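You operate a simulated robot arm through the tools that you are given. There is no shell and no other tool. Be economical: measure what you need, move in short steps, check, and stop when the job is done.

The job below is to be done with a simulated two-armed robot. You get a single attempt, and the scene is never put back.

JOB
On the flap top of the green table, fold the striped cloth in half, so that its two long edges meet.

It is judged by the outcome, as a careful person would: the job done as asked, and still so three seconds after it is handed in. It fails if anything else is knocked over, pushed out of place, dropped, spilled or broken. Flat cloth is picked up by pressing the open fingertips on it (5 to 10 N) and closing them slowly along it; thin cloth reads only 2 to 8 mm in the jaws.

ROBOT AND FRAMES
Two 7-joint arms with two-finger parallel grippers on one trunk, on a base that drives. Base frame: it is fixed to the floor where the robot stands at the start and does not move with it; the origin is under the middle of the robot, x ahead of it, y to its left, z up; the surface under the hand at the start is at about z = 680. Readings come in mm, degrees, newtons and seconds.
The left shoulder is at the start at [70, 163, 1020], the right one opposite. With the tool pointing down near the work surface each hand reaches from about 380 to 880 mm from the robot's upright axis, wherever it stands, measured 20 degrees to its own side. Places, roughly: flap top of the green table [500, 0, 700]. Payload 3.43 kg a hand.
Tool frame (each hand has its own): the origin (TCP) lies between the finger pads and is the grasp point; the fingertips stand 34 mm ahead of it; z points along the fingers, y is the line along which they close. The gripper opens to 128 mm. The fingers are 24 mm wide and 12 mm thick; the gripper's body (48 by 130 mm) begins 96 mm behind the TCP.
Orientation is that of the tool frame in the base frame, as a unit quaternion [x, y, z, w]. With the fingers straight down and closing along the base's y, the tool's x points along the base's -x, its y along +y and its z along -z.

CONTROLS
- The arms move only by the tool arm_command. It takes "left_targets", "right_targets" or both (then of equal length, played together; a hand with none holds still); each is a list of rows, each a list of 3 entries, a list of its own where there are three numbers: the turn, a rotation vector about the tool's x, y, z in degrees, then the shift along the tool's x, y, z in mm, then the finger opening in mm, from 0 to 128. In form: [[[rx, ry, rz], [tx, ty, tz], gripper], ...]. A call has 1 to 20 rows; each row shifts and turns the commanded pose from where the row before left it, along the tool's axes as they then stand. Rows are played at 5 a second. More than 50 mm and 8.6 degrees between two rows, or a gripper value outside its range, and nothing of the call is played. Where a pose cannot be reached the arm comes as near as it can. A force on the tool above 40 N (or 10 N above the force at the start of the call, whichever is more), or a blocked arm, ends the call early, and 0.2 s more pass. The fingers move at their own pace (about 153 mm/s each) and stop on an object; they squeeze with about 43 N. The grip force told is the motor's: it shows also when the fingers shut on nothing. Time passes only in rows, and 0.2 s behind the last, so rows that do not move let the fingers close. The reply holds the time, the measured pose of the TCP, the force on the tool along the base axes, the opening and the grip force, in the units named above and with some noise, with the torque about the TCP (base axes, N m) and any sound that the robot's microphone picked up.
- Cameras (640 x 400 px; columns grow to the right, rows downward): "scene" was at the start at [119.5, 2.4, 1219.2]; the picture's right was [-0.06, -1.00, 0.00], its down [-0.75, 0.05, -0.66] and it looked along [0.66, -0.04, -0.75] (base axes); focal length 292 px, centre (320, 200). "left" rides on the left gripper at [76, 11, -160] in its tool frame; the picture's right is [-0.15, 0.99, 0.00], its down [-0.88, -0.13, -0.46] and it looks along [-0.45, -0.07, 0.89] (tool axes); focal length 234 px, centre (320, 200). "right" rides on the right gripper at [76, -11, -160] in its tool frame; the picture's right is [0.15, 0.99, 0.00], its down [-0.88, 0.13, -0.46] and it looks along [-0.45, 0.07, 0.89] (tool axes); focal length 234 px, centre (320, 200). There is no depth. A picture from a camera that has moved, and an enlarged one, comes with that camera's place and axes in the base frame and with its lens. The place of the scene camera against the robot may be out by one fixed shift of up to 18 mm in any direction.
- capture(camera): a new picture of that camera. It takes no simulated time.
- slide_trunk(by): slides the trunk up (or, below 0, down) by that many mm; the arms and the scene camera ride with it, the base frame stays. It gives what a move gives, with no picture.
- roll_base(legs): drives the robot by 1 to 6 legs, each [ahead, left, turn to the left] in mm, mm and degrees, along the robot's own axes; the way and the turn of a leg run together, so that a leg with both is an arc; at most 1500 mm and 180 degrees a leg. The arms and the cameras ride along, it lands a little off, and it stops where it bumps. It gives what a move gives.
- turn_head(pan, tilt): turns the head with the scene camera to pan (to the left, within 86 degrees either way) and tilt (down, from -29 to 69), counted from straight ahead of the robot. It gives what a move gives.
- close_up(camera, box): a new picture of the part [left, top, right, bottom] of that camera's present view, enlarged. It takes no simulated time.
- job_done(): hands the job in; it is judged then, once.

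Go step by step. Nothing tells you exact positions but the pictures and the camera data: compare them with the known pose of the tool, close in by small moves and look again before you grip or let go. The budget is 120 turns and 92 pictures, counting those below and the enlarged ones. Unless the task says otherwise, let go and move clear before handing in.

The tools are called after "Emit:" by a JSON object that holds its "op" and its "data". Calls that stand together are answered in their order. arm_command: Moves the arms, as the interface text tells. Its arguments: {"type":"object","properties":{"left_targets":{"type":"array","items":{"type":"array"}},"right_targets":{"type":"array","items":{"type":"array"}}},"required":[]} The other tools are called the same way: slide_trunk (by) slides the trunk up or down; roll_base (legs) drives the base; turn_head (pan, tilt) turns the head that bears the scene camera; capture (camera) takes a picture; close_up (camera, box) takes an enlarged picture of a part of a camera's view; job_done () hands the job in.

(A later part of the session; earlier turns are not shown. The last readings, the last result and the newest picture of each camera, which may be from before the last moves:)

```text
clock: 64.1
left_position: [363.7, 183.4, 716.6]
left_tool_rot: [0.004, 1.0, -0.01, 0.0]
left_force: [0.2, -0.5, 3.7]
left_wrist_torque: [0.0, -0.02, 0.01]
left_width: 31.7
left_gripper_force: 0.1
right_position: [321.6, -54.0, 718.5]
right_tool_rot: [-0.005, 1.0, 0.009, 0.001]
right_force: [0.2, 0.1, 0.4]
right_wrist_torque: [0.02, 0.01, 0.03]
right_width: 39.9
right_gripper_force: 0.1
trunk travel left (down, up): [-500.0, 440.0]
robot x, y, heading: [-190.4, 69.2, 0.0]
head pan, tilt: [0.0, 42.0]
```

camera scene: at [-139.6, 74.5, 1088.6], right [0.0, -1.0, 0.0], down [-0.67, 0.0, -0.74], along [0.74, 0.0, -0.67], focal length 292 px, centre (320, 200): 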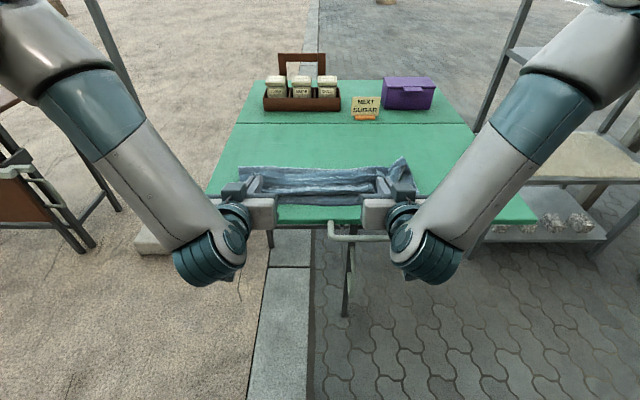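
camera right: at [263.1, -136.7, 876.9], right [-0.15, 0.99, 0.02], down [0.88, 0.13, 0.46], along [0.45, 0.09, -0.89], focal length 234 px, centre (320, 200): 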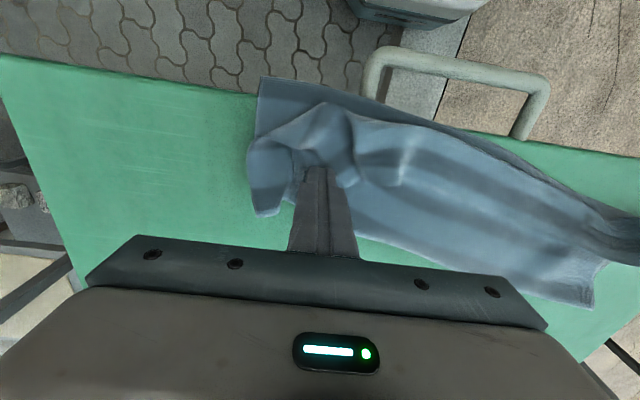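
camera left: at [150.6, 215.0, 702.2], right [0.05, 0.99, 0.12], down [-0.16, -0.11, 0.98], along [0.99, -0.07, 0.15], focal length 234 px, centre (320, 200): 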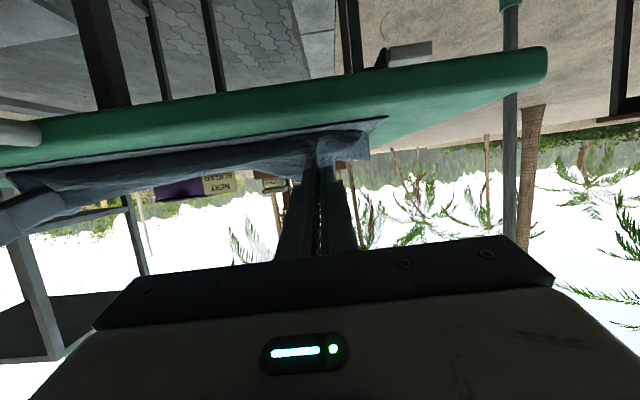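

Emit:
{"op": "arm_command", "data": {"left_targets": [[[0, 0, 0], [0, 0, 0], 32], [[0, 0, 0], [0, 0, 0], 32], [[0, 0, 0], [0, 0, 0], 28], [[0, 0, 0], [0, 0, 0], 24], [[0, 0, 0], [0, 0, 0], 20], [[0, 0, 0], [0, 0, 0], 16], [[0, 0, 0], [0, 0, 0], 12], [[0, 0, 0], [0, 0, 0], 8], [[0, 0, 0], [0, 0, 0], 4], [[0, 0, 0], [0, 0, 0], 0], [[0, 0, 0], [0, 0, 0], 0], [[0, 0, 0], [0, 0, 0], 0]], "right_targets": [[[0, 0, 0], [0, 0, 1], 40], [[0, 0, 0], [0, 0, 0.7], 40], [[0, 0, 0], [0, 0, 0], 36], [[0, 0, 0], [0, 0, 0], 32], [[0, 0, 0], [0, 0, 0], 28], [[0, 0, 0], [0, 0, 0], 23], [[0, 0, 0], [0, 0, 0], 18], [[0, 0, 0], [0, 0, 0], 13], [[0, 0, 0], [0, 0, 0], 8], [[0, 0, 0], [0, 0, 0], 4], [[0, 0, 0], [0, 0, 0], 0], [[0, 0, 0], [0, 0, 0], 0]]}}

Emit:
{"op": "close_up", "data": {"camera": "left", "box": [180, 60, 460, 235]}}

Emit:
{"op": "close_up", "data": {"camera": "right", "box": [180, 60, 460, 235]}}

```text
clock: 66.7
left_position: [362.2, 182.9, 716.0]
left_tool_rot: [0.005, 1.0, -0.011, 0.0]
left_force: [-0.2, 1.7, 2.3]
left_wrist_torque: [0.03, -0.03, 0.01]
left_width: 2.4
left_gripper_force: 37.2
right_position: [322.2, -54.0, 717.5]
right_tool_rot: [-0.004, 1.0, 0.009, 0.001]
right_force: [0.7, -1.3, 0.3]
right_wrist_torque: [-0.04, -0.03, 0.0]
right_width: 0.0
right_gripper_force: 33.0
trunk travel left (down, up): [-500.0, 440.0]
robot x, y, heading: [-190.6, 66.2, 0.3]
head pan, tilt: [0.0, 42.0]
```

```text
2.29 times, centred on (320, 148) of left
camera zoom: at [286.2, 197.7, 875.7], right [0.15, 0.99, -0.02], down [0.88, -0.13, 0.46], along [0.45, -0.09, -0.89], focal length 535 px, centre (320, 320)
```

zoom: 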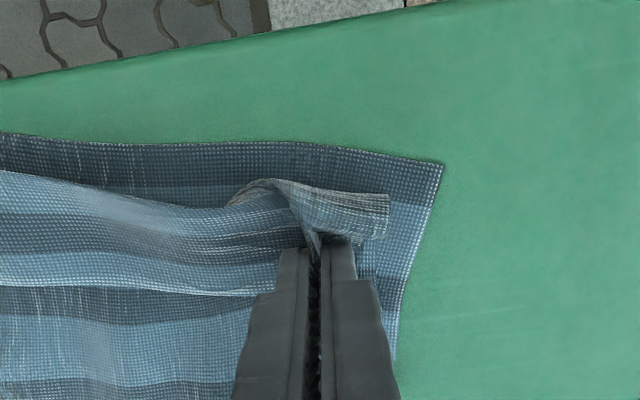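

```text
2.29 times, centred on (320, 148) of right
camera zoom: at [248.1, -68.4, 875.8], right [-0.15, 0.99, 0.02], down [0.88, 0.13, 0.46], along [0.45, 0.09, -0.89], focal length 535 px, centre (320, 320)
```

zoom: 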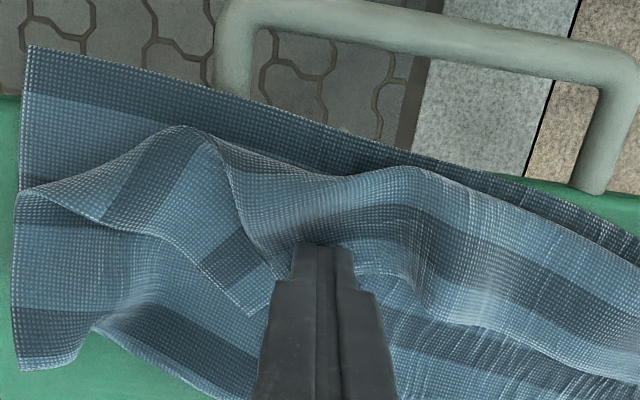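

The left hand gripped (2.4 mm) but the right missed. I'll use the left alone to carry its corner up and back to the far side, unfolding the cloth and pulling it away from the table edge.

Emit:
{"op": "arm_command", "data": {"left_targets": [[[0, 0, 0], [0, 0, -25], 0], [[0, 0, 0], [-5, 0, -25], 0], [[0, 0, 0], [-15, 0, -25], 0], [[0, 0, 0], [-25, -2, -15], 0], [[0, 0, 0], [-25, -2, -5], 0], [[0, 0, 0], [-25, -2, 0], 0], [[0, 0, 0], [-25, -2, 0], 0], [[0, 0, 0], [-25, -2, 5], 0], [[0, 0, 0], [-25, -2, 10], 0], [[0, 0, 0], [-25, -2, 15], 0], [[0, 0, 0], [-20, -2, 20], 0], [[0, 0, 0], [-15, 0, 20], 0], [[0, 0, 0], [0, 0, 10], 0], [[0, 0, 0], [0, 0, 0], 0]], "right_targets": [[[0, 0, 0], [0, 0, -25], 0], [[0, 0, 0], [0, 0, -25], 0], [[0, 0, 0], [0, 0, -25], 0], [[0, 0, 0], [0, 0, -25], 0], [[0, 0, 0], [0, -10, 0], 0], [[0, 0, 0], [0, -10, 0], 0], [[0, 0, 0], [0, -10, 0], 0], [[0, 0, 0], [0, 0, 0], 0], [[0, 0, 0], [0, 0, 0], 0], [[0, 0, 0], [0, 0, 0], 0], [[0, 0, 0], [0, 0, 0], 0], [[0, 0, 0], [0, 0, 0], 0], [[0, 0, 0], [0, 0, 0], 0], [[0, 0, 0], [0, 0, 0], 0]]}}

Emit:
{"op": "close_up", "data": {"camera": "scene", "box": [180, 130, 470, 311]}}

Emit:
{"op": "capture", "data": {"camera": "right"}}

```text
clock: 69.7
left_position: [591.1, 164.5, 729.2]
left_tool_rot: [0.004, 1.0, -0.01, -0.001]
left_force: [-0.1, -0.3, 0.2]
left_wrist_torque: [0.02, -0.02, -0.02]
left_width: 2.6
left_gripper_force: 37.2
right_position: [323.4, -85.4, 817.0]
right_tool_rot: [-0.004, 1.0, 0.009, 0.0]
right_force: [-0.6, 0.7, 0.1]
right_wrist_torque: [0.03, -0.04, 0.01]
right_width: 0.1
right_gripper_force: 32.7
trunk travel left (down, up): [-500.0, 440.0]
robot x, y, heading: [-192.2, 68.7, 0.0]
head pan, tilt: [0.0, 42.0]
```

```text
2.21 times, centred on (325, 220) of scene
camera zoom: at [-65.5, 74.7, 1228.5], right [0.0, -1.0, 0.0], down [-0.67, 0.0, -0.74], along [0.74, 0.0, -0.67], focal length 645 px, centre (309, 155)
```

zoom: 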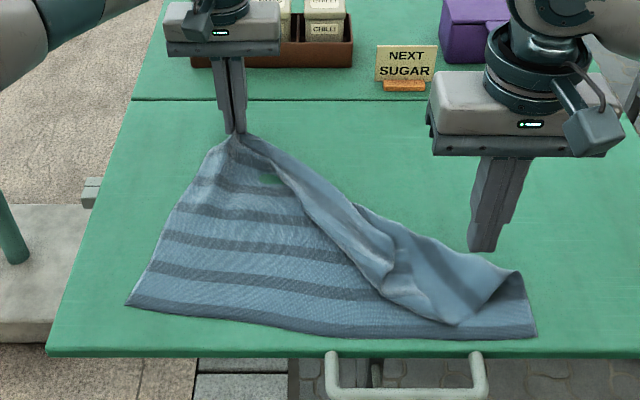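

```text
30 pictures are left
camera right: at [248.7, -101.6, 976.1], right [-0.15, 0.99, 0.02], down [0.88, 0.13, 0.46], along [0.45, 0.09, -0.89], focal length 234 px, centre (320, 200)
```

right: 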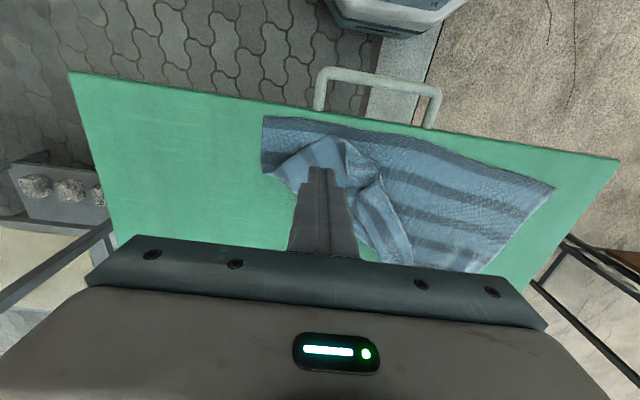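

The left side has unfolded nicely. The right far corner lies as a flap near (302, −77), so I'll press and pinch just behind it with the right hand.

Emit:
{"op": "arm_command", "data": {"right_targets": [[[0, 0, 0], [0, 3, 30], 50], [[0, 0, 0], [0, 4, 30], 50], [[0, 0, 0], [0, 0, 25], 50], [[0, 0, 0], [0, 0, 8], 50], [[0, 0, 0], [0, 0, 4], 50], [[0, 0, 0], [0, 0, 2.5], 50], [[0, 0, 0], [0, 0, 1], 50], [[0, 0, 0], [0, 0, 0], 50]]}}

Emit:
{"op": "close_up", "data": {"camera": "right", "box": [180, 60, 460, 235]}}

```text
clock: 71.5
left_position: [592.0, 164.9, 729.2]
left_tool_rot: [0.004, 1.0, -0.011, -0.001]
left_force: [0.5, 1.0, -0.1]
left_wrist_torque: [-0.02, -0.04, -0.02]
left_width: 2.4
left_gripper_force: 37.1
right_position: [322.8, -76.7, 716.0]
right_tool_rot: [-0.003, 1.0, 0.008, 0.001]
right_force: [0.3, -1.3, 3.6]
right_wrist_torque: [0.04, -0.03, -0.03]
right_width: 49.6
right_gripper_force: 0.1
trunk travel left (down, up): [-500.0, 440.0]
robot x, y, heading: [-193.1, 64.5, 0.1]
head pan, tilt: [0.0, 42.0]
```

```text
2.29 times, centred on (320, 148) of right
camera zoom: at [247.8, -91.9, 875.0], right [-0.15, 0.99, 0.02], down [0.88, 0.13, 0.46], along [0.45, 0.09, -0.89], focal length 535 px, centre (320, 320)
```

zoom: 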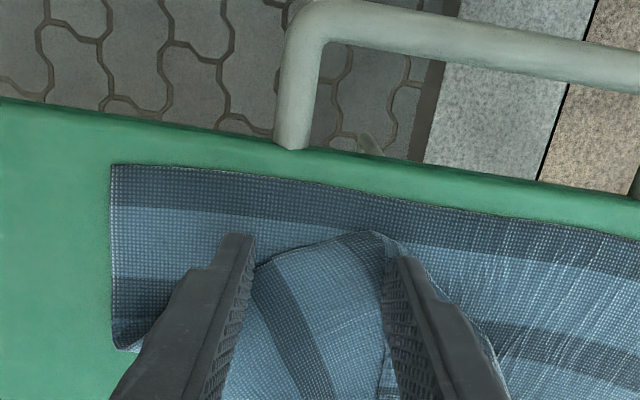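

The fingertips are level with the flap corner. I'll step 18 mm forward so that the pads land on the flap, then press and close.

Emit:
{"op": "arm_command", "data": {"right_targets": [[[0, 0, 0], [0, 0, -8], 50], [[0, 0, 0], [-18, 4, 0], 44], [[0, 0, 0], [0, 0, 6], 44], [[0, 0, 0], [0, 0, 2.5], 44], [[0, 0, 0], [0, 0, 0.5], 44], [[0, 0, 0], [0, 0, 0], 40], [[0, 0, 0], [0, 0, 0], 36], [[0, 0, 0], [0, 0, 0], 32], [[0, 0, 0], [0, 0, 0], 28], [[0, 0, 0], [0, 0, 0], 24], [[0, 0, 0], [0, 0, 0], 20], [[0, 0, 0], [0, 0, 0], 16], [[0, 0, 0], [0, 0, 0], 12], [[0, 0, 0], [0, 0, 0], 8], [[0, 0, 0], [0, 0, 0], 4], [[0, 0, 0], [0, 0, 0], 0], [[0, 0, 0], [0, 0, 0], 0]]}}

```text
clock: 75.1
left_position: [590.8, 163.7, 729.4]
left_tool_rot: [0.004, 1.0, -0.013, -0.001]
left_force: [0.6, 0.7, 0.3]
left_wrist_torque: [0.01, -0.01, -0.02]
left_width: 2.5
left_gripper_force: 36.5
right_position: [339.9, -72.3, 715.5]
right_tool_rot: [-0.005, 1.0, 0.009, 0.001]
right_force: [0.9, 0.3, 3.4]
right_wrist_torque: [0.01, -0.01, 0.01]
right_width: 0.1
right_gripper_force: 33.0
trunk travel left (down, up): [-500.0, 440.0]
robot x, y, heading: [-193.8, 65.9, 0.2]
head pan, tilt: [0.0, 42.0]
```

Emit:
{"op": "arm_command", "data": {"right_targets": [[[0, 0, 0], [0, 0, -10], 20], [[0, 0, 0], [0, 0, 0], 50], [[0, 0, 0], [0, 0, 7], 50], [[0, 0, 0], [0, 0, 3.5], 50], [[0, 0, 0], [0, 0, 0.8], 50], [[0, 0, 0], [0, 0, 0], 50]]}}

Emit:
{"op": "close_up", "data": {"camera": "right", "box": [180, 60, 460, 235]}}

```text
clock: 76.5
left_position: [591.6, 165.2, 729.2]
left_tool_rot: [0.004, 1.0, -0.011, -0.001]
left_force: [0.4, -1.3, 0.8]
left_wrist_torque: [0.0, 0.01, -0.01]
left_width: 2.7
left_gripper_force: 37.2
right_position: [341.9, -72.5, 715.6]
right_tool_rot: [-0.005, 1.0, 0.009, 0.0]
right_force: [-0.2, 0.9, 2.9]
right_wrist_torque: [0.0, 0.06, 0.01]
right_width: 50.0
right_gripper_force: 0.1
trunk travel left (down, up): [-500.0, 440.0]
robot x, y, heading: [-187.9, 69.7, -0.2]
head pan, tilt: [0.0, 42.0]
```

```text
2.29 times, centred on (320, 148) of right
camera zoom: at [267.0, -87.4, 873.4], right [-0.15, 0.99, 0.02], down [0.88, 0.13, 0.46], along [0.45, 0.09, -0.89], focal length 535 px, centre (320, 320)
```

zoom: 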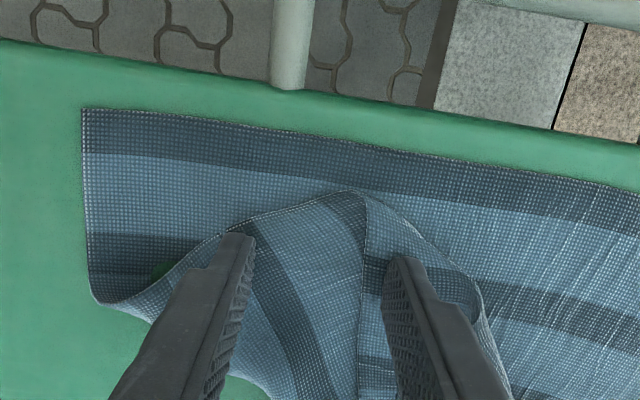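

Good placement: the flap hump is between the fingers. I'm pressing to about 8 N and closing slowly.

Emit:
{"op": "arm_command", "data": {"right_targets": [[[0, 0, 0], [0, 0, 1], 50], [[0, 0, 0], [0, 0, 0.6], 47], [[0, 0, 0], [0, 0, 0], 44], [[0, 0, 0], [0, 0, 0], 41], [[0, 0, 0], [0, 0, 0], 38], [[0, 0, 0], [0, 0, 0], 35], [[0, 0, 0], [0, 0, 0], 32], [[0, 0, 0], [0, 0, 0], 29], [[0, 0, 0], [0, 0, 0], 26], [[0, 0, 0], [0, 0, 0], 23], [[0, 0, 0], [0, 0, 0], 20], [[0, 0, 0], [0, 0, 0], 17], [[0, 0, 0], [0, 0, 0], 14], [[0, 0, 0], [0, 0, 0], 11], [[0, 0, 0], [0, 0, 0], 8], [[0, 0, 0], [0, 0, 0], 5], [[0, 0, 0], [0, 0, 0], 2], [[0, 0, 0], [0, 0, 0], 0], [[0, 0, 0], [0, 0, 0], 0]]}}

```text
clock: 80.5
left_position: [591.6, 165.3, 728.9]
left_tool_rot: [0.004, 1.0, -0.011, -0.001]
left_force: [-0.4, 0.3, -0.3]
left_wrist_torque: [-0.01, 0.02, -0.04]
left_width: 2.5
left_gripper_force: 37.8
right_position: [342.8, -72.7, 713.6]
right_tool_rot: [-0.005, 1.0, 0.008, 0.001]
right_force: [0.1, -0.4, 4.5]
right_wrist_torque: [-0.01, 0.01, -0.04]
right_width: 0.0
right_gripper_force: 33.1
trunk travel left (down, up): [-500.0, 440.0]
robot x, y, heading: [-190.5, 66.8, 0.0]
head pan, tilt: [0.0, 42.0]
```

Emit:
{"op": "arm_command", "data": {"right_targets": [[[0, 0, 0], [0, 0, -14], 20], [[0, 0, 0], [0, 0, 0], 56], [[0, 0, 0], [0, 0, 0], 56]]}}

Emit:
{"op": "close_up", "data": {"camera": "right", "box": [180, 60, 460, 235]}}

```text
clock: 81.3
left_position: [591.2, 164.8, 728.6]
left_tool_rot: [0.004, 1.0, -0.012, -0.001]
left_force: [0.1, 1.1, -0.1]
left_wrist_torque: [0.01, 0.04, 0.0]
left_width: 2.5
left_gripper_force: 37.4
right_position: [341.5, -72.9, 728.1]
right_tool_rot: [-0.005, 1.0, 0.009, -0.001]
right_force: [0.9, 0.0, -1.1]
right_wrist_torque: [0.0, -0.01, -0.02]
right_width: 56.1
right_gripper_force: 0.1
trunk travel left (down, up): [-500.0, 440.0]
robot x, y, heading: [-188.6, 66.4, 0.1]
head pan, tilt: [0.0, 42.0]
```

```text
2.29 times, centred on (320, 148) of right
camera zoom: at [267.1, -88.5, 886.3], right [-0.15, 0.99, 0.02], down [0.88, 0.13, 0.46], along [0.45, 0.09, -0.89], focal length 535 px, centre (320, 320)
```

zoom: 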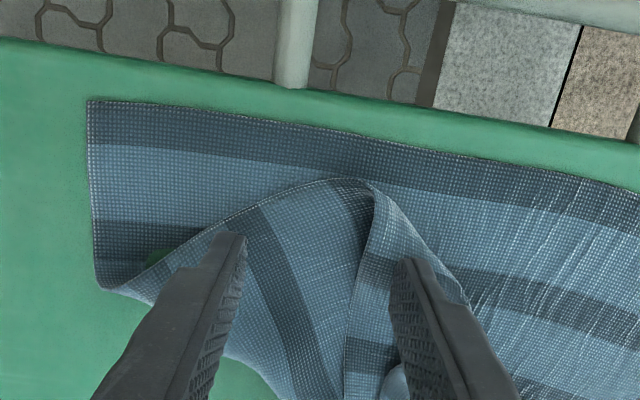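

Emit:
{"op": "arm_command", "data": {"right_targets": [[[0, 0, 0], [-6, -9, 0], 34], [[0, 0, 0], [0, 0, 10], 34], [[0, 0, 0], [0, 0, 3], 34], [[0, 0, 0], [0, 0, 2], 34], [[0, 0, 0], [0, 0, 0], 34]]}}

```text
clock: 82.5
left_position: [591.2, 164.5, 729.3]
left_tool_rot: [0.004, 1.0, -0.012, -0.001]
left_force: [0.9, 0.4, 1.1]
left_wrist_torque: [-0.01, -0.02, -0.02]
left_width: 2.5
left_gripper_force: 37.3
right_position: [346.4, -80.8, 713.2]
right_tool_rot: [-0.004, 1.0, 0.008, 0.001]
right_force: [2.8, -2.2, 11.9]
right_wrist_torque: [-0.12, -0.09, 0.04]
right_width: 34.1
right_gripper_force: 0.0
trunk travel left (down, up): [-500.0, 440.0]
robot x, y, heading: [-192.5, 65.9, 0.2]
head pan, tilt: [0.0, 42.0]
```

12 N of contact now; I'm easing slightly and closing slowly.

Emit:
{"op": "arm_command", "data": {"right_targets": [[[0, 0, 0], [0, 0, -0.4], 32], [[0, 0, 0], [0, 0, 0], 29], [[0, 0, 0], [0, 0, 0], 26], [[0, 0, 0], [0, 0, 0], 23], [[0, 0, 0], [0, 0, 0], 20], [[0, 0, 0], [0, 0, 0], 17], [[0, 0, 0], [0, 0, 0], 14], [[0, 0, 0], [0, 0, 0], 11], [[0, 0, 0], [0, 0, 0], 8], [[0, 0, 0], [0, 0, 0], 5], [[0, 0, 0], [0, 0, 0], 2], [[0, 0, 0], [0, 0, 0], 0], [[0, 0, 0], [0, 0, 0], 0]]}}

```text
clock: 85.3
left_position: [591.1, 164.3, 728.7]
left_tool_rot: [0.003, 1.0, -0.011, -0.001]
left_force: [-0.7, -0.4, 0.1]
left_wrist_torque: [-0.04, 0.03, -0.04]
left_width: 2.5
left_gripper_force: 37.4
right_position: [344.8, -81.3, 712.9]
right_tool_rot: [-0.005, 1.0, 0.009, 0.001]
right_force: [-1.0, 3.0, 13.0]
right_wrist_torque: [0.16, 0.07, -0.03]
right_width: 0.1
right_gripper_force: 32.7
trunk travel left (down, up): [-500.0, 440.0]
robot x, y, heading: [-191.6, 71.3, 0.2]
head pan, tilt: [0.0, 42.0]
```

Pinching the flap isn't catching. With the left hand anchoring, I'll place the closed right fingers on the near side of the flap and sweep it away from the robot so that it turns back over.

Emit:
{"op": "arm_command", "data": {"right_targets": [[[0, 0, 0], [0, 0, -25], 0], [[0, 0, 0], [10, 5, -20], 0], [[0, 0, 0], [25, 10, 0], 0], [[0, 0, 0], [22, 8, 0], 0], [[0, 0, 0], [0, 0, 25], 0], [[0, 0, 0], [0, 0, 14], 0], [[0, 0, 0], [0, 0, 2.5], 0], [[0, 0, 0], [0, 0, 0], 0]]}}

Emit:
{"op": "close_up", "data": {"camera": "right", "box": [180, 60, 460, 235]}}

```text
clock: 87.1
left_position: [590.5, 164.3, 729.1]
left_tool_rot: [0.003, 1.0, -0.011, -0.002]
left_force: [0.6, -0.1, 0.3]
left_wrist_torque: [0.0, -0.01, 0.02]
left_width: 2.4
left_gripper_force: 37.8
right_position: [288.8, -59.8, 715.0]
right_tool_rot: [-0.005, 1.0, 0.008, 0.001]
right_force: [-0.6, 0.5, 3.3]
right_wrist_torque: [0.0, -0.01, -0.01]
right_width: 0.3
right_gripper_force: 33.3
trunk travel left (down, up): [-500.0, 440.0]
robot x, y, heading: [-188.8, 71.5, 0.0]
head pan, tilt: [0.0, 42.0]
```

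```text
2.29 times, centred on (320, 148) of right
camera zoom: at [214.9, -74.1, 874.3], right [-0.15, 0.99, 0.02], down [0.88, 0.13, 0.46], along [0.45, 0.09, -0.89], focal length 535 px, centre (320, 320)
```

zoom: 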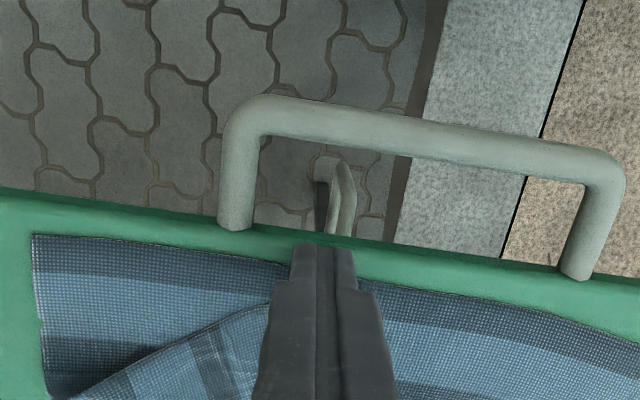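

The fingers are just on the near side of the flap. I'm raising a hair and sweeping away from the robot.

Emit:
{"op": "arm_command", "data": {"right_targets": [[[0, 0, 0], [0, 0, -2], 0], [[0, 0, 0], [-14, -2, 0], 0], [[0, 0, 0], [-14, -2, 0], 0], [[0, 0, 0], [-14, -2, 0], 0], [[0, 0, 0], [-14, -3, 0], 0], [[0, 0, 0], [-14, -3, 0], 0], [[0, 0, 0], [-14, -4, 0], 0], [[0, 0, 0], [-14, -4, 0], 0], [[0, 0, 0], [-14, -4, 0], 0], [[0, 0, 0], [0, 0, 0], 0]]}}

Emit:
{"op": "close_up", "data": {"camera": "scene", "box": [180, 130, 470, 311]}}

```text
clock: 89.3
left_position: [591.1, 164.7, 728.7]
left_tool_rot: [0.004, 1.0, -0.01, -0.001]
left_force: [0.5, 0.9, 1.0]
left_wrist_torque: [-0.04, 0.0, -0.01]
left_width: 2.5
left_gripper_force: 37.7
right_position: [401.9, -82.0, 717.7]
right_tool_rot: [-0.004, 1.0, 0.01, 0.0]
right_force: [-0.1, 0.7, -0.4]
right_wrist_torque: [-0.04, 0.01, 0.02]
right_width: 0.0
right_gripper_force: 32.8
trunk travel left (down, up): [-500.0, 440.0]
robot x, y, heading: [-191.0, 68.3, 0.2]
head pan, tilt: [0.0, 42.0]
```

```text
2.21 times, centred on (325, 220) of scene
camera zoom: at [-65.6, 74.8, 1228.5], right [0.0, -1.0, 0.0], down [-0.67, 0.0, -0.74], along [0.74, 0.0, -0.67], focal length 645 px, centre (309, 155)
```

zoom: 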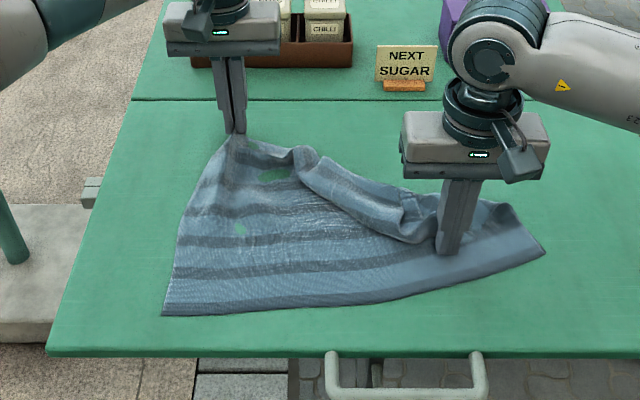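

The sweep pushes the whole cloth rather than turning the flap. Instead I'll move the right hand clear and lift the left-held corner high, so the flap hangs open by gravity.

Emit:
{"op": "arm_command", "data": {"left_targets": [[[0, 0, 0], [0, 0, 0], 0], [[0, 0, 0], [0, 0, 0], 0], [[0, 0, 0], [0, 0, -10], 0], [[0, 0, 0], [6, -10, -40], 0], [[0, 0, 0], [8, -15, -45], 0], [[0, 0, 0], [8, -20, -44], 0], [[0, 0, 0], [8, -20, -44], 0], [[0, 0, 0], [8, -20, -44], 0], [[0, 0, 0], [8, -20, -44], 0], [[0, 0, 0], [8, -20, -44], 0], [[0, 0, 0], [0, 0, 0], 0], [[0, 0, 0], [0, 0, 0], 0]], "right_targets": [[[0, 0, 0], [2, 0, -45], 0], [[0, 0, 0], [2, 0, -45], 0], [[0, 0, 0], [2, 0, -40], 0], [[0, 0, 0], [10, -40, 0], 0], [[0, 0, 0], [10, -40, 0], 0], [[0, 0, 0], [10, -40, 0], 0], [[0, 0, 0], [10, -30, 0], 0], [[0, 0, 0], [0, -30, 0], 0], [[0, 0, 0], [0, -20, 0], 0], [[0, 0, 0], [0, 0, 0], 0], [[0, 0, 0], [0, 0, 0], 0], [[0, 0, 0], [0, 0, 0], 0]]}}

Emit:
{"op": "capture", "data": {"camera": "scene"}}

```text
clock: 91.9
left_position: [537.7, 46.1, 1050.4]
left_tool_rot: [0.004, 1.0, -0.01, -0.001]
left_force: [-0.3, 0.3, -0.1]
left_wrist_torque: [-0.01, 0.02, 0.0]
left_width: 2.5
left_gripper_force: 37.5
right_position: [356.7, -286.2, 844.9]
right_tool_rot: [-0.004, 1.0, 0.01, 0.001]
right_force: [0.0, -0.3, 0.4]
right_wrist_torque: [0.05, -0.03, -0.04]
right_width: 0.0
right_gripper_force: 33.2
trunk travel left (down, up): [-500.0, 440.0]
robot x, y, heading: [-190.9, 68.3, 0.0]
head pan, tilt: [0.0, 42.0]
```

```text
24 pictures are left
camera scene: at [-66.0, 74.2, 1228.6], right [0.0, -1.0, 0.0], down [-0.67, 0.0, -0.74], along [0.74, 0.0, -0.67], focal length 292 px, centre (320, 200)
```

scene: 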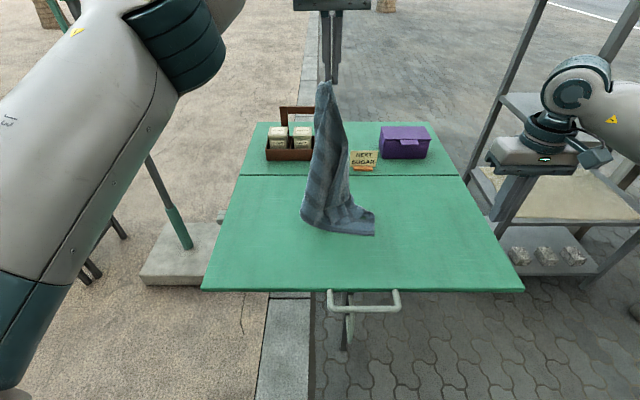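

The cloth hangs open from its far-left corner. I'll shift it right a little, then lay it down by moving left while lowering.

Emit:
{"op": "arm_command", "data": {"left_targets": [[[0, 0, 0], [0, -30, 0], 0], [[0, 0, 0], [0, -30, 0], 0], [[0, 0, 0], [0, -25, 0], 0], [[0, 0, 0], [0, 0, 0], 0], [[0, 0, 0], [0, 0, 0], 0], [[0, 0, 0], [0, 0, 0], 0], [[0, 0, 0], [-6.5, 42, 8], 0], [[0, 0, 0], [-6.5, 40, 16], 0], [[0, 0, 0], [-6.5, 38, 24], 0], [[0, 0, 0], [-6.5, 34, 31], 0], [[0, 0, 0], [-6.5, 30, 36], 0], [[0, 0, 0], [-6.5, 25, 40], 0], [[0, 0, 0], [-6.5, 20, 42], 0], [[0, 0, 0], [-6.5, 15, 43], 0], [[0, 0, 0], [-6.5, 11, 43], 0], [[0, 0, 0], [-6.5, 8, 32], 0], [[0, 0, 0], [0, 0, 0], 0]]}}

Emit:
{"op": "capture", "data": {"camera": "scene"}}

```text
clock: 95.5
left_position: [641.5, 231.1, 767.2]
left_tool_rot: [0.005, 1.0, -0.011, 0.0]
left_force: [0.2, 0.1, 0.1]
left_wrist_torque: [-0.01, 0.01, 0.06]
left_width: 2.3
left_gripper_force: 37.5
left hand out of reach, approached as far as the arm can: row 2, 3, 7, 8, 9, 10, 11, 12, 16
right_position: [356.5, -286.0, 845.6]
right_tool_rot: [-0.004, 1.0, 0.008, 0.0]
right_force: [-0.4, 0.1, -0.1]
right_wrist_torque: [0.02, -0.03, 0.03]
right_width: 0.0
right_gripper_force: 33.2
trunk travel left (down, up): [-500.0, 440.0]
robot x, y, heading: [-189.0, 62.3, 0.1]
head pan, tilt: [0.0, 42.0]
```

```text
23 pictures are left
camera scene: at [-65.3, 74.9, 1228.4], right [0.0, -1.0, 0.0], down [-0.67, 0.0, -0.74], along [0.74, 0.0, -0.67], focal length 292 px, centre (320, 200)
```

scene: 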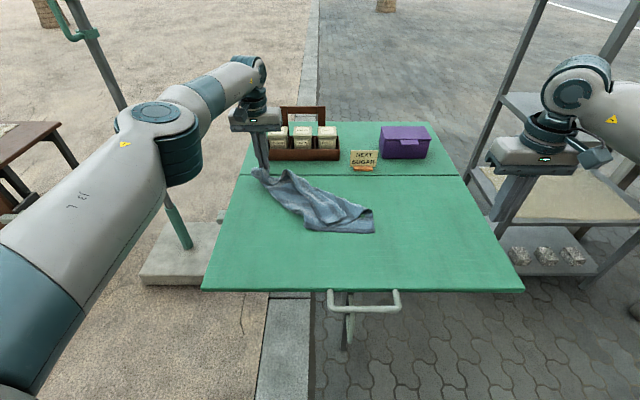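

The cloth now lies as a narrow bundle, with the left hand still holding its corner. I'll zoom in to find the free corners.

Emit:
{"op": "close_up", "data": {"camera": "scene", "box": [236, 150, 396, 250]}}

```text
4.00 times, centred on (316, 200) of scene
camera zoom: at [-65.3, 74.9, 1228.4], right [0.0, -1.0, 0.0], down [-0.67, 0.0, -0.74], along [0.74, 0.0, -0.67], focal length 1169 px, centre (336, 200)
```

zoom: 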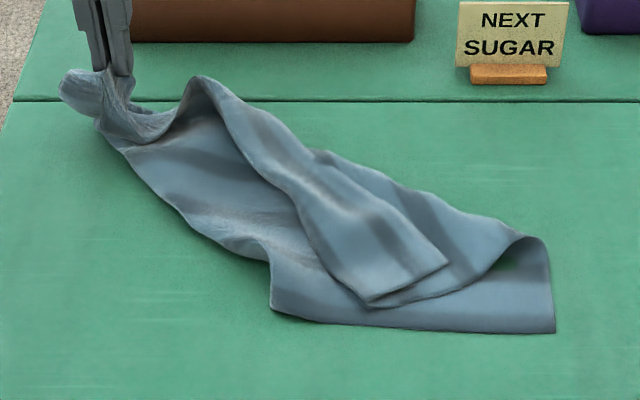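

Emit:
{"op": "arm_command", "data": {"right_targets": [[[0, 0, 0], [-3, 43, -11], 0], [[0, 0, 0], [-3, 43, -11], 0], [[0, 0, 0], [-3, 43, -11], 0], [[0, 0, 0], [-3, 43, -11], 0], [[0, 0, 0], [-3, 43, -11], 0], [[0, 0, 0], [0, 0, 0], 0]]}}

Emit:
{"op": "close_up", "data": {"camera": "right", "box": [240, 20, 560, 220]}}

```text
clock: 96.9
left_position: [640.8, 230.7, 768.5]
left_tool_rot: [0.004, 1.0, -0.01, -0.001]
left_force: [0.4, -0.3, -0.2]
left_wrist_torque: [0.03, 0.0, -0.03]
left_width: 2.6
left_gripper_force: 36.9
right_position: [372.4, -69.9, 904.1]
right_tool_rot: [-0.004, 1.0, 0.01, -0.001]
right_force: [0.1, 0.2, -0.2]
right_wrist_torque: [0.04, -0.02, -0.01]
right_width: 0.2
right_gripper_force: 33.3
trunk travel left (down, up): [-500.0, 440.0]
robot x, y, heading: [-187.2, 67.6, 0.3]
head pan, tilt: [0.0, 42.0]
```

```text
2.00 times, centred on (400, 120) of right
camera zoom: at [298.0, -84.8, 1063.1], right [-0.15, 0.99, 0.02], down [0.88, 0.13, 0.46], along [0.45, 0.09, -0.89], focal length 468 px, centre (160, 360)
```

zoom: 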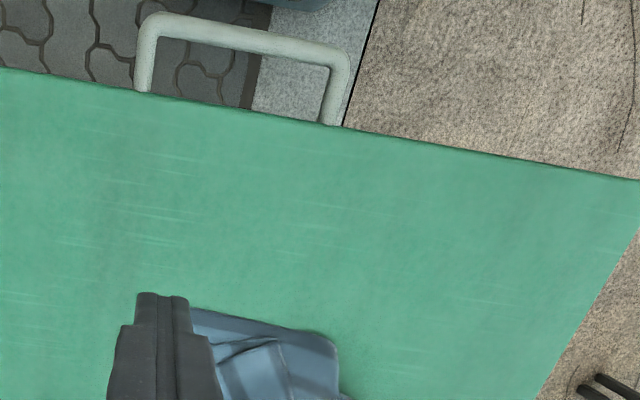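

Emit:
{"op": "arm_command", "data": {"right_targets": [[[0, 0, 0], [-35, -10, 0], 0], [[0, 0, 0], [-35, -10, 0], 0], [[0, 0, 0], [-35, -10, 0], 0], [[0, 0, 0], [0, 0, 0], 0]]}}

Emit:
{"op": "close_up", "data": {"camera": "right", "box": [260, 40, 580, 240]}}

```text
clock: 97.9
left_position: [640.6, 231.3, 768.2]
left_tool_rot: [0.005, 1.0, -0.011, -0.001]
left_force: [0.1, 0.0, 0.6]
left_wrist_torque: [0.02, 0.0, 0.03]
left_width: 2.5
left_gripper_force: 37.0
right_position: [476.4, -99.2, 903.5]
right_tool_rot: [-0.004, 1.0, 0.009, 0.0]
right_force: [-0.5, -0.3, -0.6]
right_wrist_torque: [-0.01, -0.02, -0.02]
right_width: 0.1
right_gripper_force: 32.8
trunk travel left (down, up): [-500.0, 440.0]
robot x, y, heading: [-194.0, 67.8, -0.0]
head pan, tilt: [0.0, 42.0]
```

```text
2.00 times, centred on (420, 140) of right
camera zoom: at [401.3, -114.2, 1061.7], right [-0.15, 0.99, 0.02], down [0.88, 0.13, 0.46], along [0.45, 0.09, -0.89], focal length 468 px, centre (120, 320)
```

zoom: 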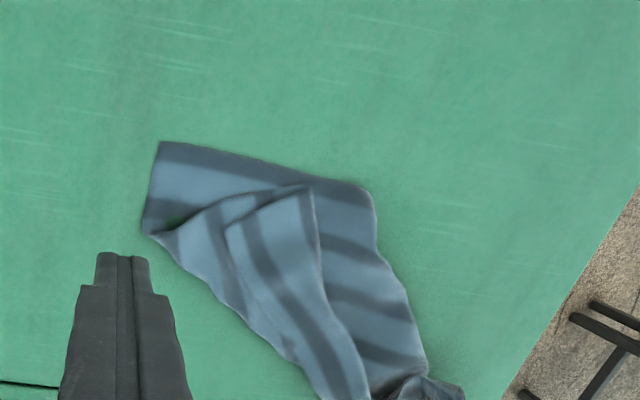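

Now it's clearer: the far-right corner is the tip of the top flap at about (453, 51), and the left hand holds the far-left one. I'll pinch the flap just inside that corner; lifting both corners will let the cloth hang as a flat sheet.

Emit:
{"op": "arm_command", "data": {"right_targets": [[[0, 0, 0], [-3, 28, 32], 50], [[0, 0, 0], [-3, 28, 32], 50], [[0, 0, 0], [-3, 28, 32], 50], [[0, 0, 0], [-3, 28, 32], 50], [[0, 0, 0], [-3, 28, 32], 50], [[0, 0, 0], [0, 0, 8], 50], [[0, 0, 0], [0, 0, 0], 50]]}}

Emit:
{"op": "close_up", "data": {"camera": "right", "box": [180, 60, 460, 235]}}

```text
clock: 99.5
left_position: [641.3, 232.1, 767.2]
left_tool_rot: [0.004, 1.0, -0.012, 0.0]
left_force: [-0.2, -0.5, 0.2]
left_wrist_torque: [-0.03, 0.02, -0.01]
left_width: 2.5
left_gripper_force: 37.6
right_position: [488.8, 43.6, 736.6]
right_tool_rot: [-0.004, 1.0, 0.008, -0.001]
right_force: [-0.2, 0.0, 0.1]
right_wrist_torque: [0.0, 0.02, 0.01]
right_width: 49.8
right_gripper_force: 0.0
trunk travel left (down, up): [-500.0, 440.0]
robot x, y, heading: [-190.3, 66.6, -0.2]
head pan, tilt: [0.0, 42.0]
```

```text
2.29 times, centred on (320, 148) of right
camera zoom: at [413.1, 28.1, 894.9], right [-0.15, 0.99, 0.02], down [0.88, 0.13, 0.46], along [0.45, 0.09, -0.89], focal length 535 px, centre (320, 320)
```

zoom: 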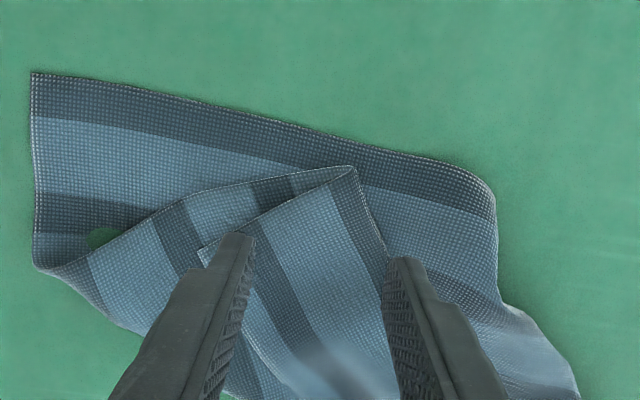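

I'm lowering to contact and closing on this flap.

Emit:
{"op": "arm_command", "data": {"right_targets": [[[0, 0, 0], [0, -2, 8], 50], [[0, 0, 0], [0, 0, 6], 50], [[0, 0, 0], [0, 0, 4], 50], [[0, 0, 0], [0, 0, 2], 50], [[0, 0, 0], [0, 0, 0], 50]]}}

```text
clock: 100.7
left_position: [641.4, 231.4, 769.6]
left_tool_rot: [0.005, 1.0, -0.011, -0.001]
left_force: [0.7, 0.3, 0.0]
left_wrist_torque: [-0.01, -0.01, 0.0]
left_width: 2.4
left_gripper_force: 36.9
right_position: [487.8, 42.4, 717.7]
right_tool_rot: [-0.004, 1.0, 0.009, 0.0]
right_force: [-0.3, -0.7, 4.1]
right_wrist_torque: [-0.16, 0.03, 0.01]
right_width: 50.6
right_gripper_force: 0.3
trunk travel left (down, up): [-500.0, 440.0]
robot x, y, heading: [-192.4, 71.1, 0.1]
head pan, tilt: [0.0, 42.0]
```

Emit:
{"op": "arm_command", "data": {"right_targets": [[[0, 0, 0], [0, 0, 1], 50], [[0, 0, 0], [0, 0, 0], 47], [[0, 0, 0], [0, 0, 0], 44], [[0, 0, 0], [0, 0, 0], 41], [[0, 0, 0], [0, 0, 0], 38], [[0, 0, 0], [0, 0, 0], 35], [[0, 0, 0], [0, 0, 0], 32], [[0, 0, 0], [0, 0, 0], 29], [[0, 0, 0], [0, 0, 0], 26], [[0, 0, 0], [0, 0, 0], 23], [[0, 0, 0], [0, 0, 0], 20], [[0, 0, 0], [0, 0, 0], 17], [[0, 0, 0], [0, 0, 0], 14], [[0, 0, 0], [0, 0, 0], 11], [[0, 0, 0], [0, 0, 0], 8], [[0, 0, 0], [0, 0, 0], 5], [[0, 0, 0], [0, 0, 0], 2], [[0, 0, 0], [0, 0, 0], 0], [[0, 0, 0], [0, 0, 0], 0]]}}

Emit:
{"op": "close_up", "data": {"camera": "right", "box": [180, 60, 460, 235]}}

```text
clock: 104.7
left_position: [640.5, 231.3, 767.7]
left_tool_rot: [0.003, 1.0, -0.011, 0.0]
left_force: [0.0, -0.2, -0.4]
left_wrist_torque: [-0.01, 0.0, 0.01]
left_width: 2.4
left_gripper_force: 37.5
right_position: [487.6, 44.0, 715.8]
right_tool_rot: [-0.004, 1.0, 0.008, 0.001]
right_force: [-1.0, 0.5, 6.4]
right_wrist_torque: [-0.02, 0.06, 0.01]
right_width: 2.0
right_gripper_force: 37.1
trunk travel left (down, up): [-500.0, 440.0]
robot x, y, heading: [-191.8, 68.6, 0.1]
head pan, tilt: [0.0, 42.0]
```

```text
2.29 times, centred on (320, 148) of right
camera zoom: at [414.0, 28.5, 874.6], right [-0.15, 0.99, 0.02], down [0.88, 0.13, 0.46], along [0.45, 0.09, -0.89], focal length 535 px, centre (320, 320)
```

zoom: 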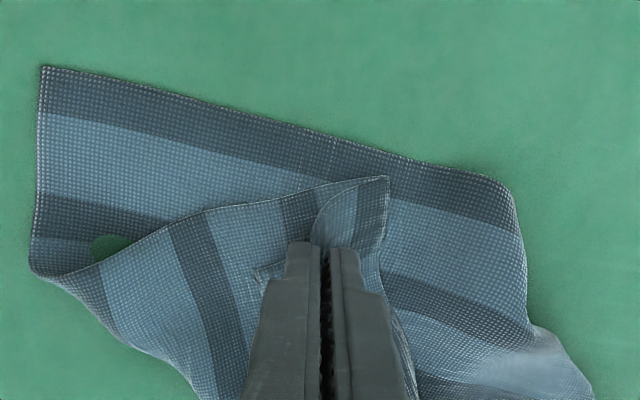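

Caught (2.0 mm). I'm lifting both corners high together and then looking.

Emit:
{"op": "arm_command", "data": {"left_targets": [[[0, 0, 0], [15, 0, -30], 0], [[0, 0, 0], [15, 0, -34], 0], [[0, 0, 0], [15, 0, -34], 0], [[0, 0, 0], [15, 0, -34], 0], [[0, 0, 0], [15, 0, -34], 0], [[0, 0, 0], [15, 0, -34], 0], [[0, 0, 0], [15, 0, -34], 0], [[0, 0, 0], [15, 0, -34], 0], [[0, 0, 0], [0, 0, 0], 0], [[0, 0, 0], [0, 0, 0], 0]], "right_targets": [[[0, 0, 0], [-4, 0, -40], 0], [[0, 0, 0], [-4, 0, -40], 0], [[0, 0, 0], [-4, 0, -40], 0], [[0, 0, 0], [-4, 0, -40], 0], [[0, 0, 0], [-4, 0, -40], 0], [[0, 0, 0], [-4, 0, -40], 0], [[0, 0, 0], [-4, 0, -40], 0], [[0, 0, 0], [-4, 0, -40], 0], [[0, 0, 0], [0, 0, 0], 0], [[0, 0, 0], [0, 0, 0], 0]]}}

Emit:
{"op": "capture", "data": {"camera": "scene"}}

```text
clock: 106.9
left_position: [524.1, 233.8, 1038.8]
left_tool_rot: [0.003, 1.0, -0.011, -0.001]
left_force: [-0.1, 0.0, 0.3]
left_wrist_torque: [-0.03, -0.04, -0.01]
left_width: 2.5
left_gripper_force: 37.4
right_position: [518.7, 36.2, 1036.4]
right_tool_rot: [-0.005, 1.0, 0.009, 0.001]
right_force: [0.8, 0.5, -0.1]
right_wrist_torque: [-0.02, 0.0, 0.04]
right_width: 2.2
right_gripper_force: 37.5
trunk travel left (down, up): [-500.0, 440.0]
robot x, y, heading: [-193.6, 70.2, 0.0]
head pan, tilt: [0.0, 42.0]
```

```text
17 pictures are left
camera scene: at [-66.0, 74.9, 1228.6], right [0.0, -1.0, 0.0], down [-0.67, 0.0, -0.74], along [0.74, 0.0, -0.67], focal length 292 px, centre (320, 200)
```

scene: 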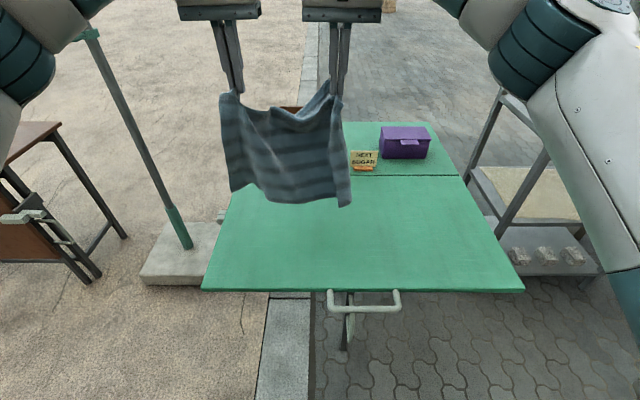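

Excellent: the cloth now hangs as a sheet from its far edge. This allows a clean fold: lay the bottom edge down at the far side, come towards me, then carry the held edge back away over it, with no flipping needed. First I'll pull the hands apart until lightly taut.

Emit:
{"op": "arm_command", "data": {"right_targets": [[[0, 0, 0], [0, -20, 0], 0], [[0, 0, 0], [0, -20, 0], 0], [[0, 0, 0], [0, -20, 0], 0], [[0, 0, 0], [0, -15, 0], 0], [[0, 0, 0], [0, 0, 0], 0], [[0, 0, 0], [0, 0, 0], 0]]}}

Emit:
{"op": "close_up", "data": {"camera": "scene", "box": [190, 50, 430, 250]}}

```text
clock: 108.3
left_position: [523.7, 233.8, 1038.2]
left_tool_rot: [0.004, 1.0, -0.01, -0.001]
left_force: [0.3, -0.3, 0.0]
left_wrist_torque: [0.01, -0.02, 0.03]
left_width: 2.8
left_gripper_force: 37.2
right_position: [520.1, -36.9, 1033.7]
right_tool_rot: [-0.004, 1.0, 0.008, 0.0]
right_force: [0.6, 0.1, 0.0]
right_wrist_torque: [-0.03, 0.0, 0.08]
right_width: 2.3
right_gripper_force: 36.5
trunk travel left (down, up): [-500.0, 440.0]
robot x, y, heading: [-188.5, 71.9, -0.1]
head pan, tilt: [0.0, 42.0]
```

```text
2.00 times, centred on (310, 150) of scene
camera zoom: at [-65.5, 74.7, 1228.5], right [0.0, -1.0, 0.0], down [-0.67, 0.0, -0.74], along [0.74, 0.0, -0.67], focal length 584 px, centre (340, 300)
```

zoom: 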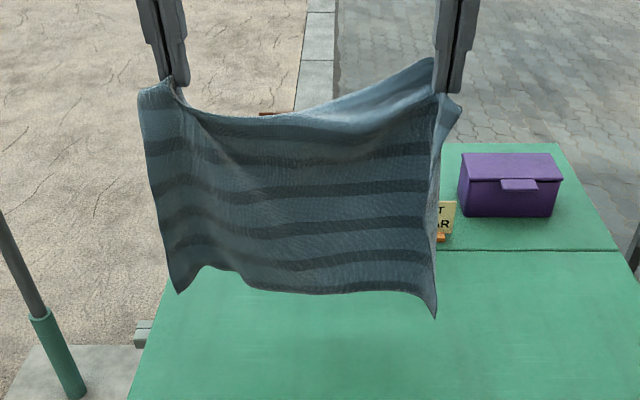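

Emit:
{"op": "arm_command", "data": {"right_targets": [[[0, 0, 0], [0, -12, 0], 0], [[0, 0, 0], [0, -12, 0], 0], [[0, 0, 0], [0, -8, 0], 0], [[0, 0, 0], [0, 0, 0], 0]]}}

```text
clock: 109.3
left_position: [523.8, 233.8, 1038.4]
left_tool_rot: [0.005, 1.0, -0.011, -0.001]
left_force: [1.2, -4.2, -0.3]
left_wrist_torque: [-0.13, -0.03, 0.09]
left_width: 2.8
left_gripper_force: 37.0
right_position: [522.0, -69.7, 1034.0]
right_tool_rot: [-0.005, 1.0, 0.008, 0.0]
right_force: [-0.8, 4.9, -1.0]
right_wrist_torque: [0.14, 0.01, 0.2]
right_width: 2.2
right_gripper_force: 37.0
trunk travel left (down, up): [-500.0, 440.0]
robot x, y, heading: [-188.6, 65.8, 0.1]
head pan, tilt: [0.0, 42.0]
```

The cloth is lightly taut at 303 mm apart. I'll drive forward 75 mm so the bottom edge is above x ≈ 598, then lower until it touches.

Emit:
{"op": "roll_base", "data": {"legs": [[75, 0, 0]]}}

Emit:
{"op": "arm_command", "data": {"left_targets": [[[0, 0, 0], [0, 0, 0], 0], [[0, 0, 0], [0, 0, 0], 0], [[0, 0, 0], [0, 0, 15], 0], [[0, 0, 0], [0, 0, 15], 0], [[0, 0, 0], [0, 0, 10], 0], [[0, 0, 0], [0, 0, 0], 0]], "right_targets": [[[0, 0, 0], [0, 0, -4], 0], [[0, 0, 0], [0, 0, 0], 0], [[0, 0, 0], [0, 0, 15], 0], [[0, 0, 0], [0, 0, 15], 0], [[0, 0, 0], [0, 0, 10], 0], [[0, 0, 0], [0, 0, 0], 0]]}}

Emit:
{"op": "capture", "data": {"camera": "scene"}}

```text
clock: 110.3
left_position: [596.3, 234.3, 1038.3]
left_tool_rot: [0.004, 1.0, -0.012, -0.002]
left_force: [1.1, -3.9, -0.8]
left_wrist_torque: [-0.15, 0.02, 0.09]
left_width: 2.4
left_gripper_force: 37.3
right_position: [595.0, -70.9, 1032.6]
right_tool_rot: [-0.005, 1.0, 0.009, 0.0]
right_force: [-0.3, 4.1, -0.9]
right_wrist_torque: [0.15, 0.07, 0.19]
right_width: 2.3
right_gripper_force: 37.1
trunk travel left (down, up): [-500.0, 440.0]
robot x, y, heading: [-117.0, 62.5, 0.2]
head pan, tilt: [0.0, 42.0]
```

```text
clock: 111.7
left_position: [598.1, 234.0, 996.5]
left_tool_rot: [0.005, 1.0, -0.011, -0.001]
left_force: [1.4, -3.0, 0.3]
left_wrist_torque: [-0.11, -0.04, 0.06]
left_width: 2.6
left_gripper_force: 37.5
right_position: [594.1, -68.1, 997.7]
right_tool_rot: [-0.005, 1.0, 0.009, 0.0]
right_force: [-0.9, 4.1, -0.5]
right_wrist_torque: [0.09, -0.02, 0.18]
right_width: 2.3
right_gripper_force: 37.2
trunk travel left (down, up): [-500.0, 440.0]
robot x, y, heading: [-116.8, 66.8, 0.2]
head pan, tilt: [0.0, 42.0]
```

```text
15 pictures are left
camera scene: at [7.3, 75.1, 1228.5], right [0.0, -1.0, 0.0], down [-0.67, 0.0, -0.74], along [0.74, 0.0, -0.67], focal length 292 px, centre (320, 200)
```

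scene: 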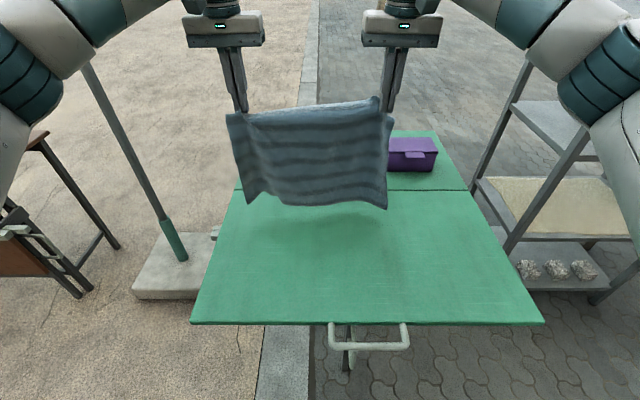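

The bottom edge is just about at the table, near x 590–600. I'm laying the first half by coming towards me while lowering.

Emit:
{"op": "arm_command", "data": {"left_targets": [[[0, 0, 0], [0, 0, 10], 0], [[0, 0, 0], [10, 0, 15], 0], [[0, 0, 0], [18, 0, 19], 0], [[0, 0, 0], [18, 0, 19], 0], [[0, 0, 0], [18, 0, 19], 0], [[0, 0, 0], [18, 0, 19], 0], [[0, 0, 0], [18, 0, 19], 0], [[0, 0, 0], [18, 0, 19], 0], [[0, 0, 0], [18, 0, 19], 0], [[0, 0, 0], [18, 0, 10], 0], [[0, 0, 0], [0, 0, 0], 0]], "right_targets": [[[0, 0, 0], [0, 0, 10], 0], [[0, 0, 0], [10, 0, 15], 0], [[0, 0, 0], [18, 0, 19], 0], [[0, 0, 0], [18, 0, 19], 0], [[0, 0, 0], [18, 0, 19], 0], [[0, 0, 0], [18, 0, 19], 0], [[0, 0, 0], [18, 0, 19], 0], [[0, 0, 0], [18, 0, 19], 0], [[0, 0, 0], [18, 0, 19], 0], [[0, 0, 0], [18, 0, 10], 0], [[0, 0, 0], [0, 0, 0], 0]]}}

Emit:
{"op": "capture", "data": {"camera": "scene"}}

```text
clock: 114.1
left_position: [442.6, 231.7, 828.1]
left_tool_rot: [0.004, 1.0, -0.012, 0.0]
left_force: [1.0, -3.9, 0.6]
left_wrist_torque: [-0.11, 0.0, 0.04]
left_width: 2.5
left_gripper_force: 37.4
right_position: [441.8, -67.8, 827.7]
right_tool_rot: [-0.004, 1.0, 0.008, 0.001]
right_force: [-0.8, 2.7, 0.1]
right_wrist_torque: [0.11, 0.02, 0.13]
right_width: 2.2
right_gripper_force: 37.4
trunk travel left (down, up): [-500.0, 440.0]
robot x, y, heading: [-114.3, 71.4, 0.3]
head pan, tilt: [0.0, 42.0]
```

```text
14 pictures are left
camera scene: at [7.7, 75.1, 1228.4], right [0.0, -1.0, 0.0], down [-0.67, 0.0, -0.74], along [0.74, 0.0, -0.67], focal length 292 px, centre (320, 200)
```

scene: 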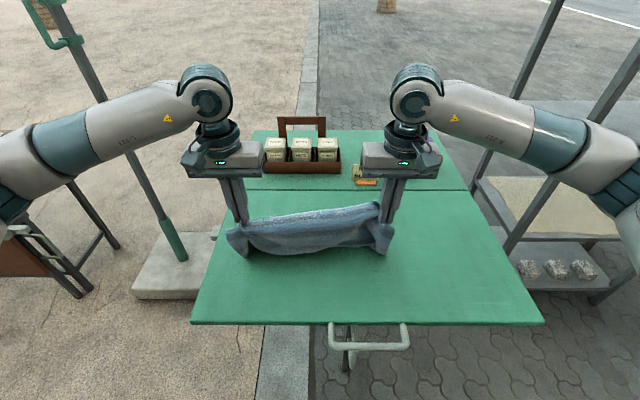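

The hanging part hides the laid part. I'll continue laying the whole sheet flat towards me while still holding its edge, to see it properly.

Emit:
{"op": "arm_command", "data": {"left_targets": [[[0, 0, 0], [14, 0, 12.5], 0], [[0, 0, 0], [14, 0, 12.5], 0], [[0, 0, 0], [14, 0, 12.5], 0], [[0, 0, 0], [14, 0, 12.5], 0], [[0, 0, 0], [14, 0, 12.5], 0], [[0, 0, 0], [14, 0, 12.5], 0], [[0, 0, 0], [14, 0, 12.5], 0], [[0, 0, 0], [14, 0, 10], 0], [[0, 0, 0], [0, 0, 0], 0]], "right_targets": [[[0, 0, 0], [14, 0, 12.5], 0], [[0, 0, 0], [14, 0, 12.5], 0], [[0, 0, 0], [14, 0, 12.5], 0], [[0, 0, 0], [14, 0, 12.5], 0], [[0, 0, 0], [14, 0, 12.5], 0], [[0, 0, 0], [14, 0, 12.5], 0], [[0, 0, 0], [14, 0, 12.5], 0], [[0, 0, 0], [14, 0, 10], 0], [[0, 0, 0], [0, 0, 0], 0]]}}

Emit:
{"op": "capture", "data": {"camera": "scene"}}

```text
clock: 116.1
left_position: [331.4, 228.0, 732.9]
left_tool_rot: [0.004, 1.0, -0.01, -0.001]
left_force: [-0.8, -0.9, 0.3]
left_wrist_torque: [0.0, -0.01, 0.07]
left_width: 2.4
left_gripper_force: 37.3
right_position: [328.8, -66.9, 730.3]
right_tool_rot: [-0.005, 1.0, 0.009, 0.0]
right_force: [-0.5, 1.6, 0.9]
right_wrist_torque: [-0.02, -0.01, 0.04]
right_width: 2.2
right_gripper_force: 36.8
trunk travel left (down, up): [-500.0, 440.0]
robot x, y, heading: [-118.7, 67.7, 0.4]
head pan, tilt: [0.0, 42.0]
```

```text
13 pictures are left
camera scene: at [7.4, 75.1, 1228.5], right [0.0, -1.0, 0.0], down [-0.67, 0.0, -0.74], along [0.74, 0.0, -0.67], focal length 292 px, centre (320, 200)
```

scene: 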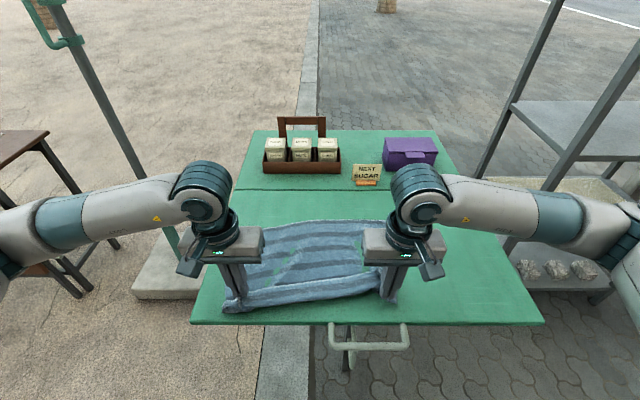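

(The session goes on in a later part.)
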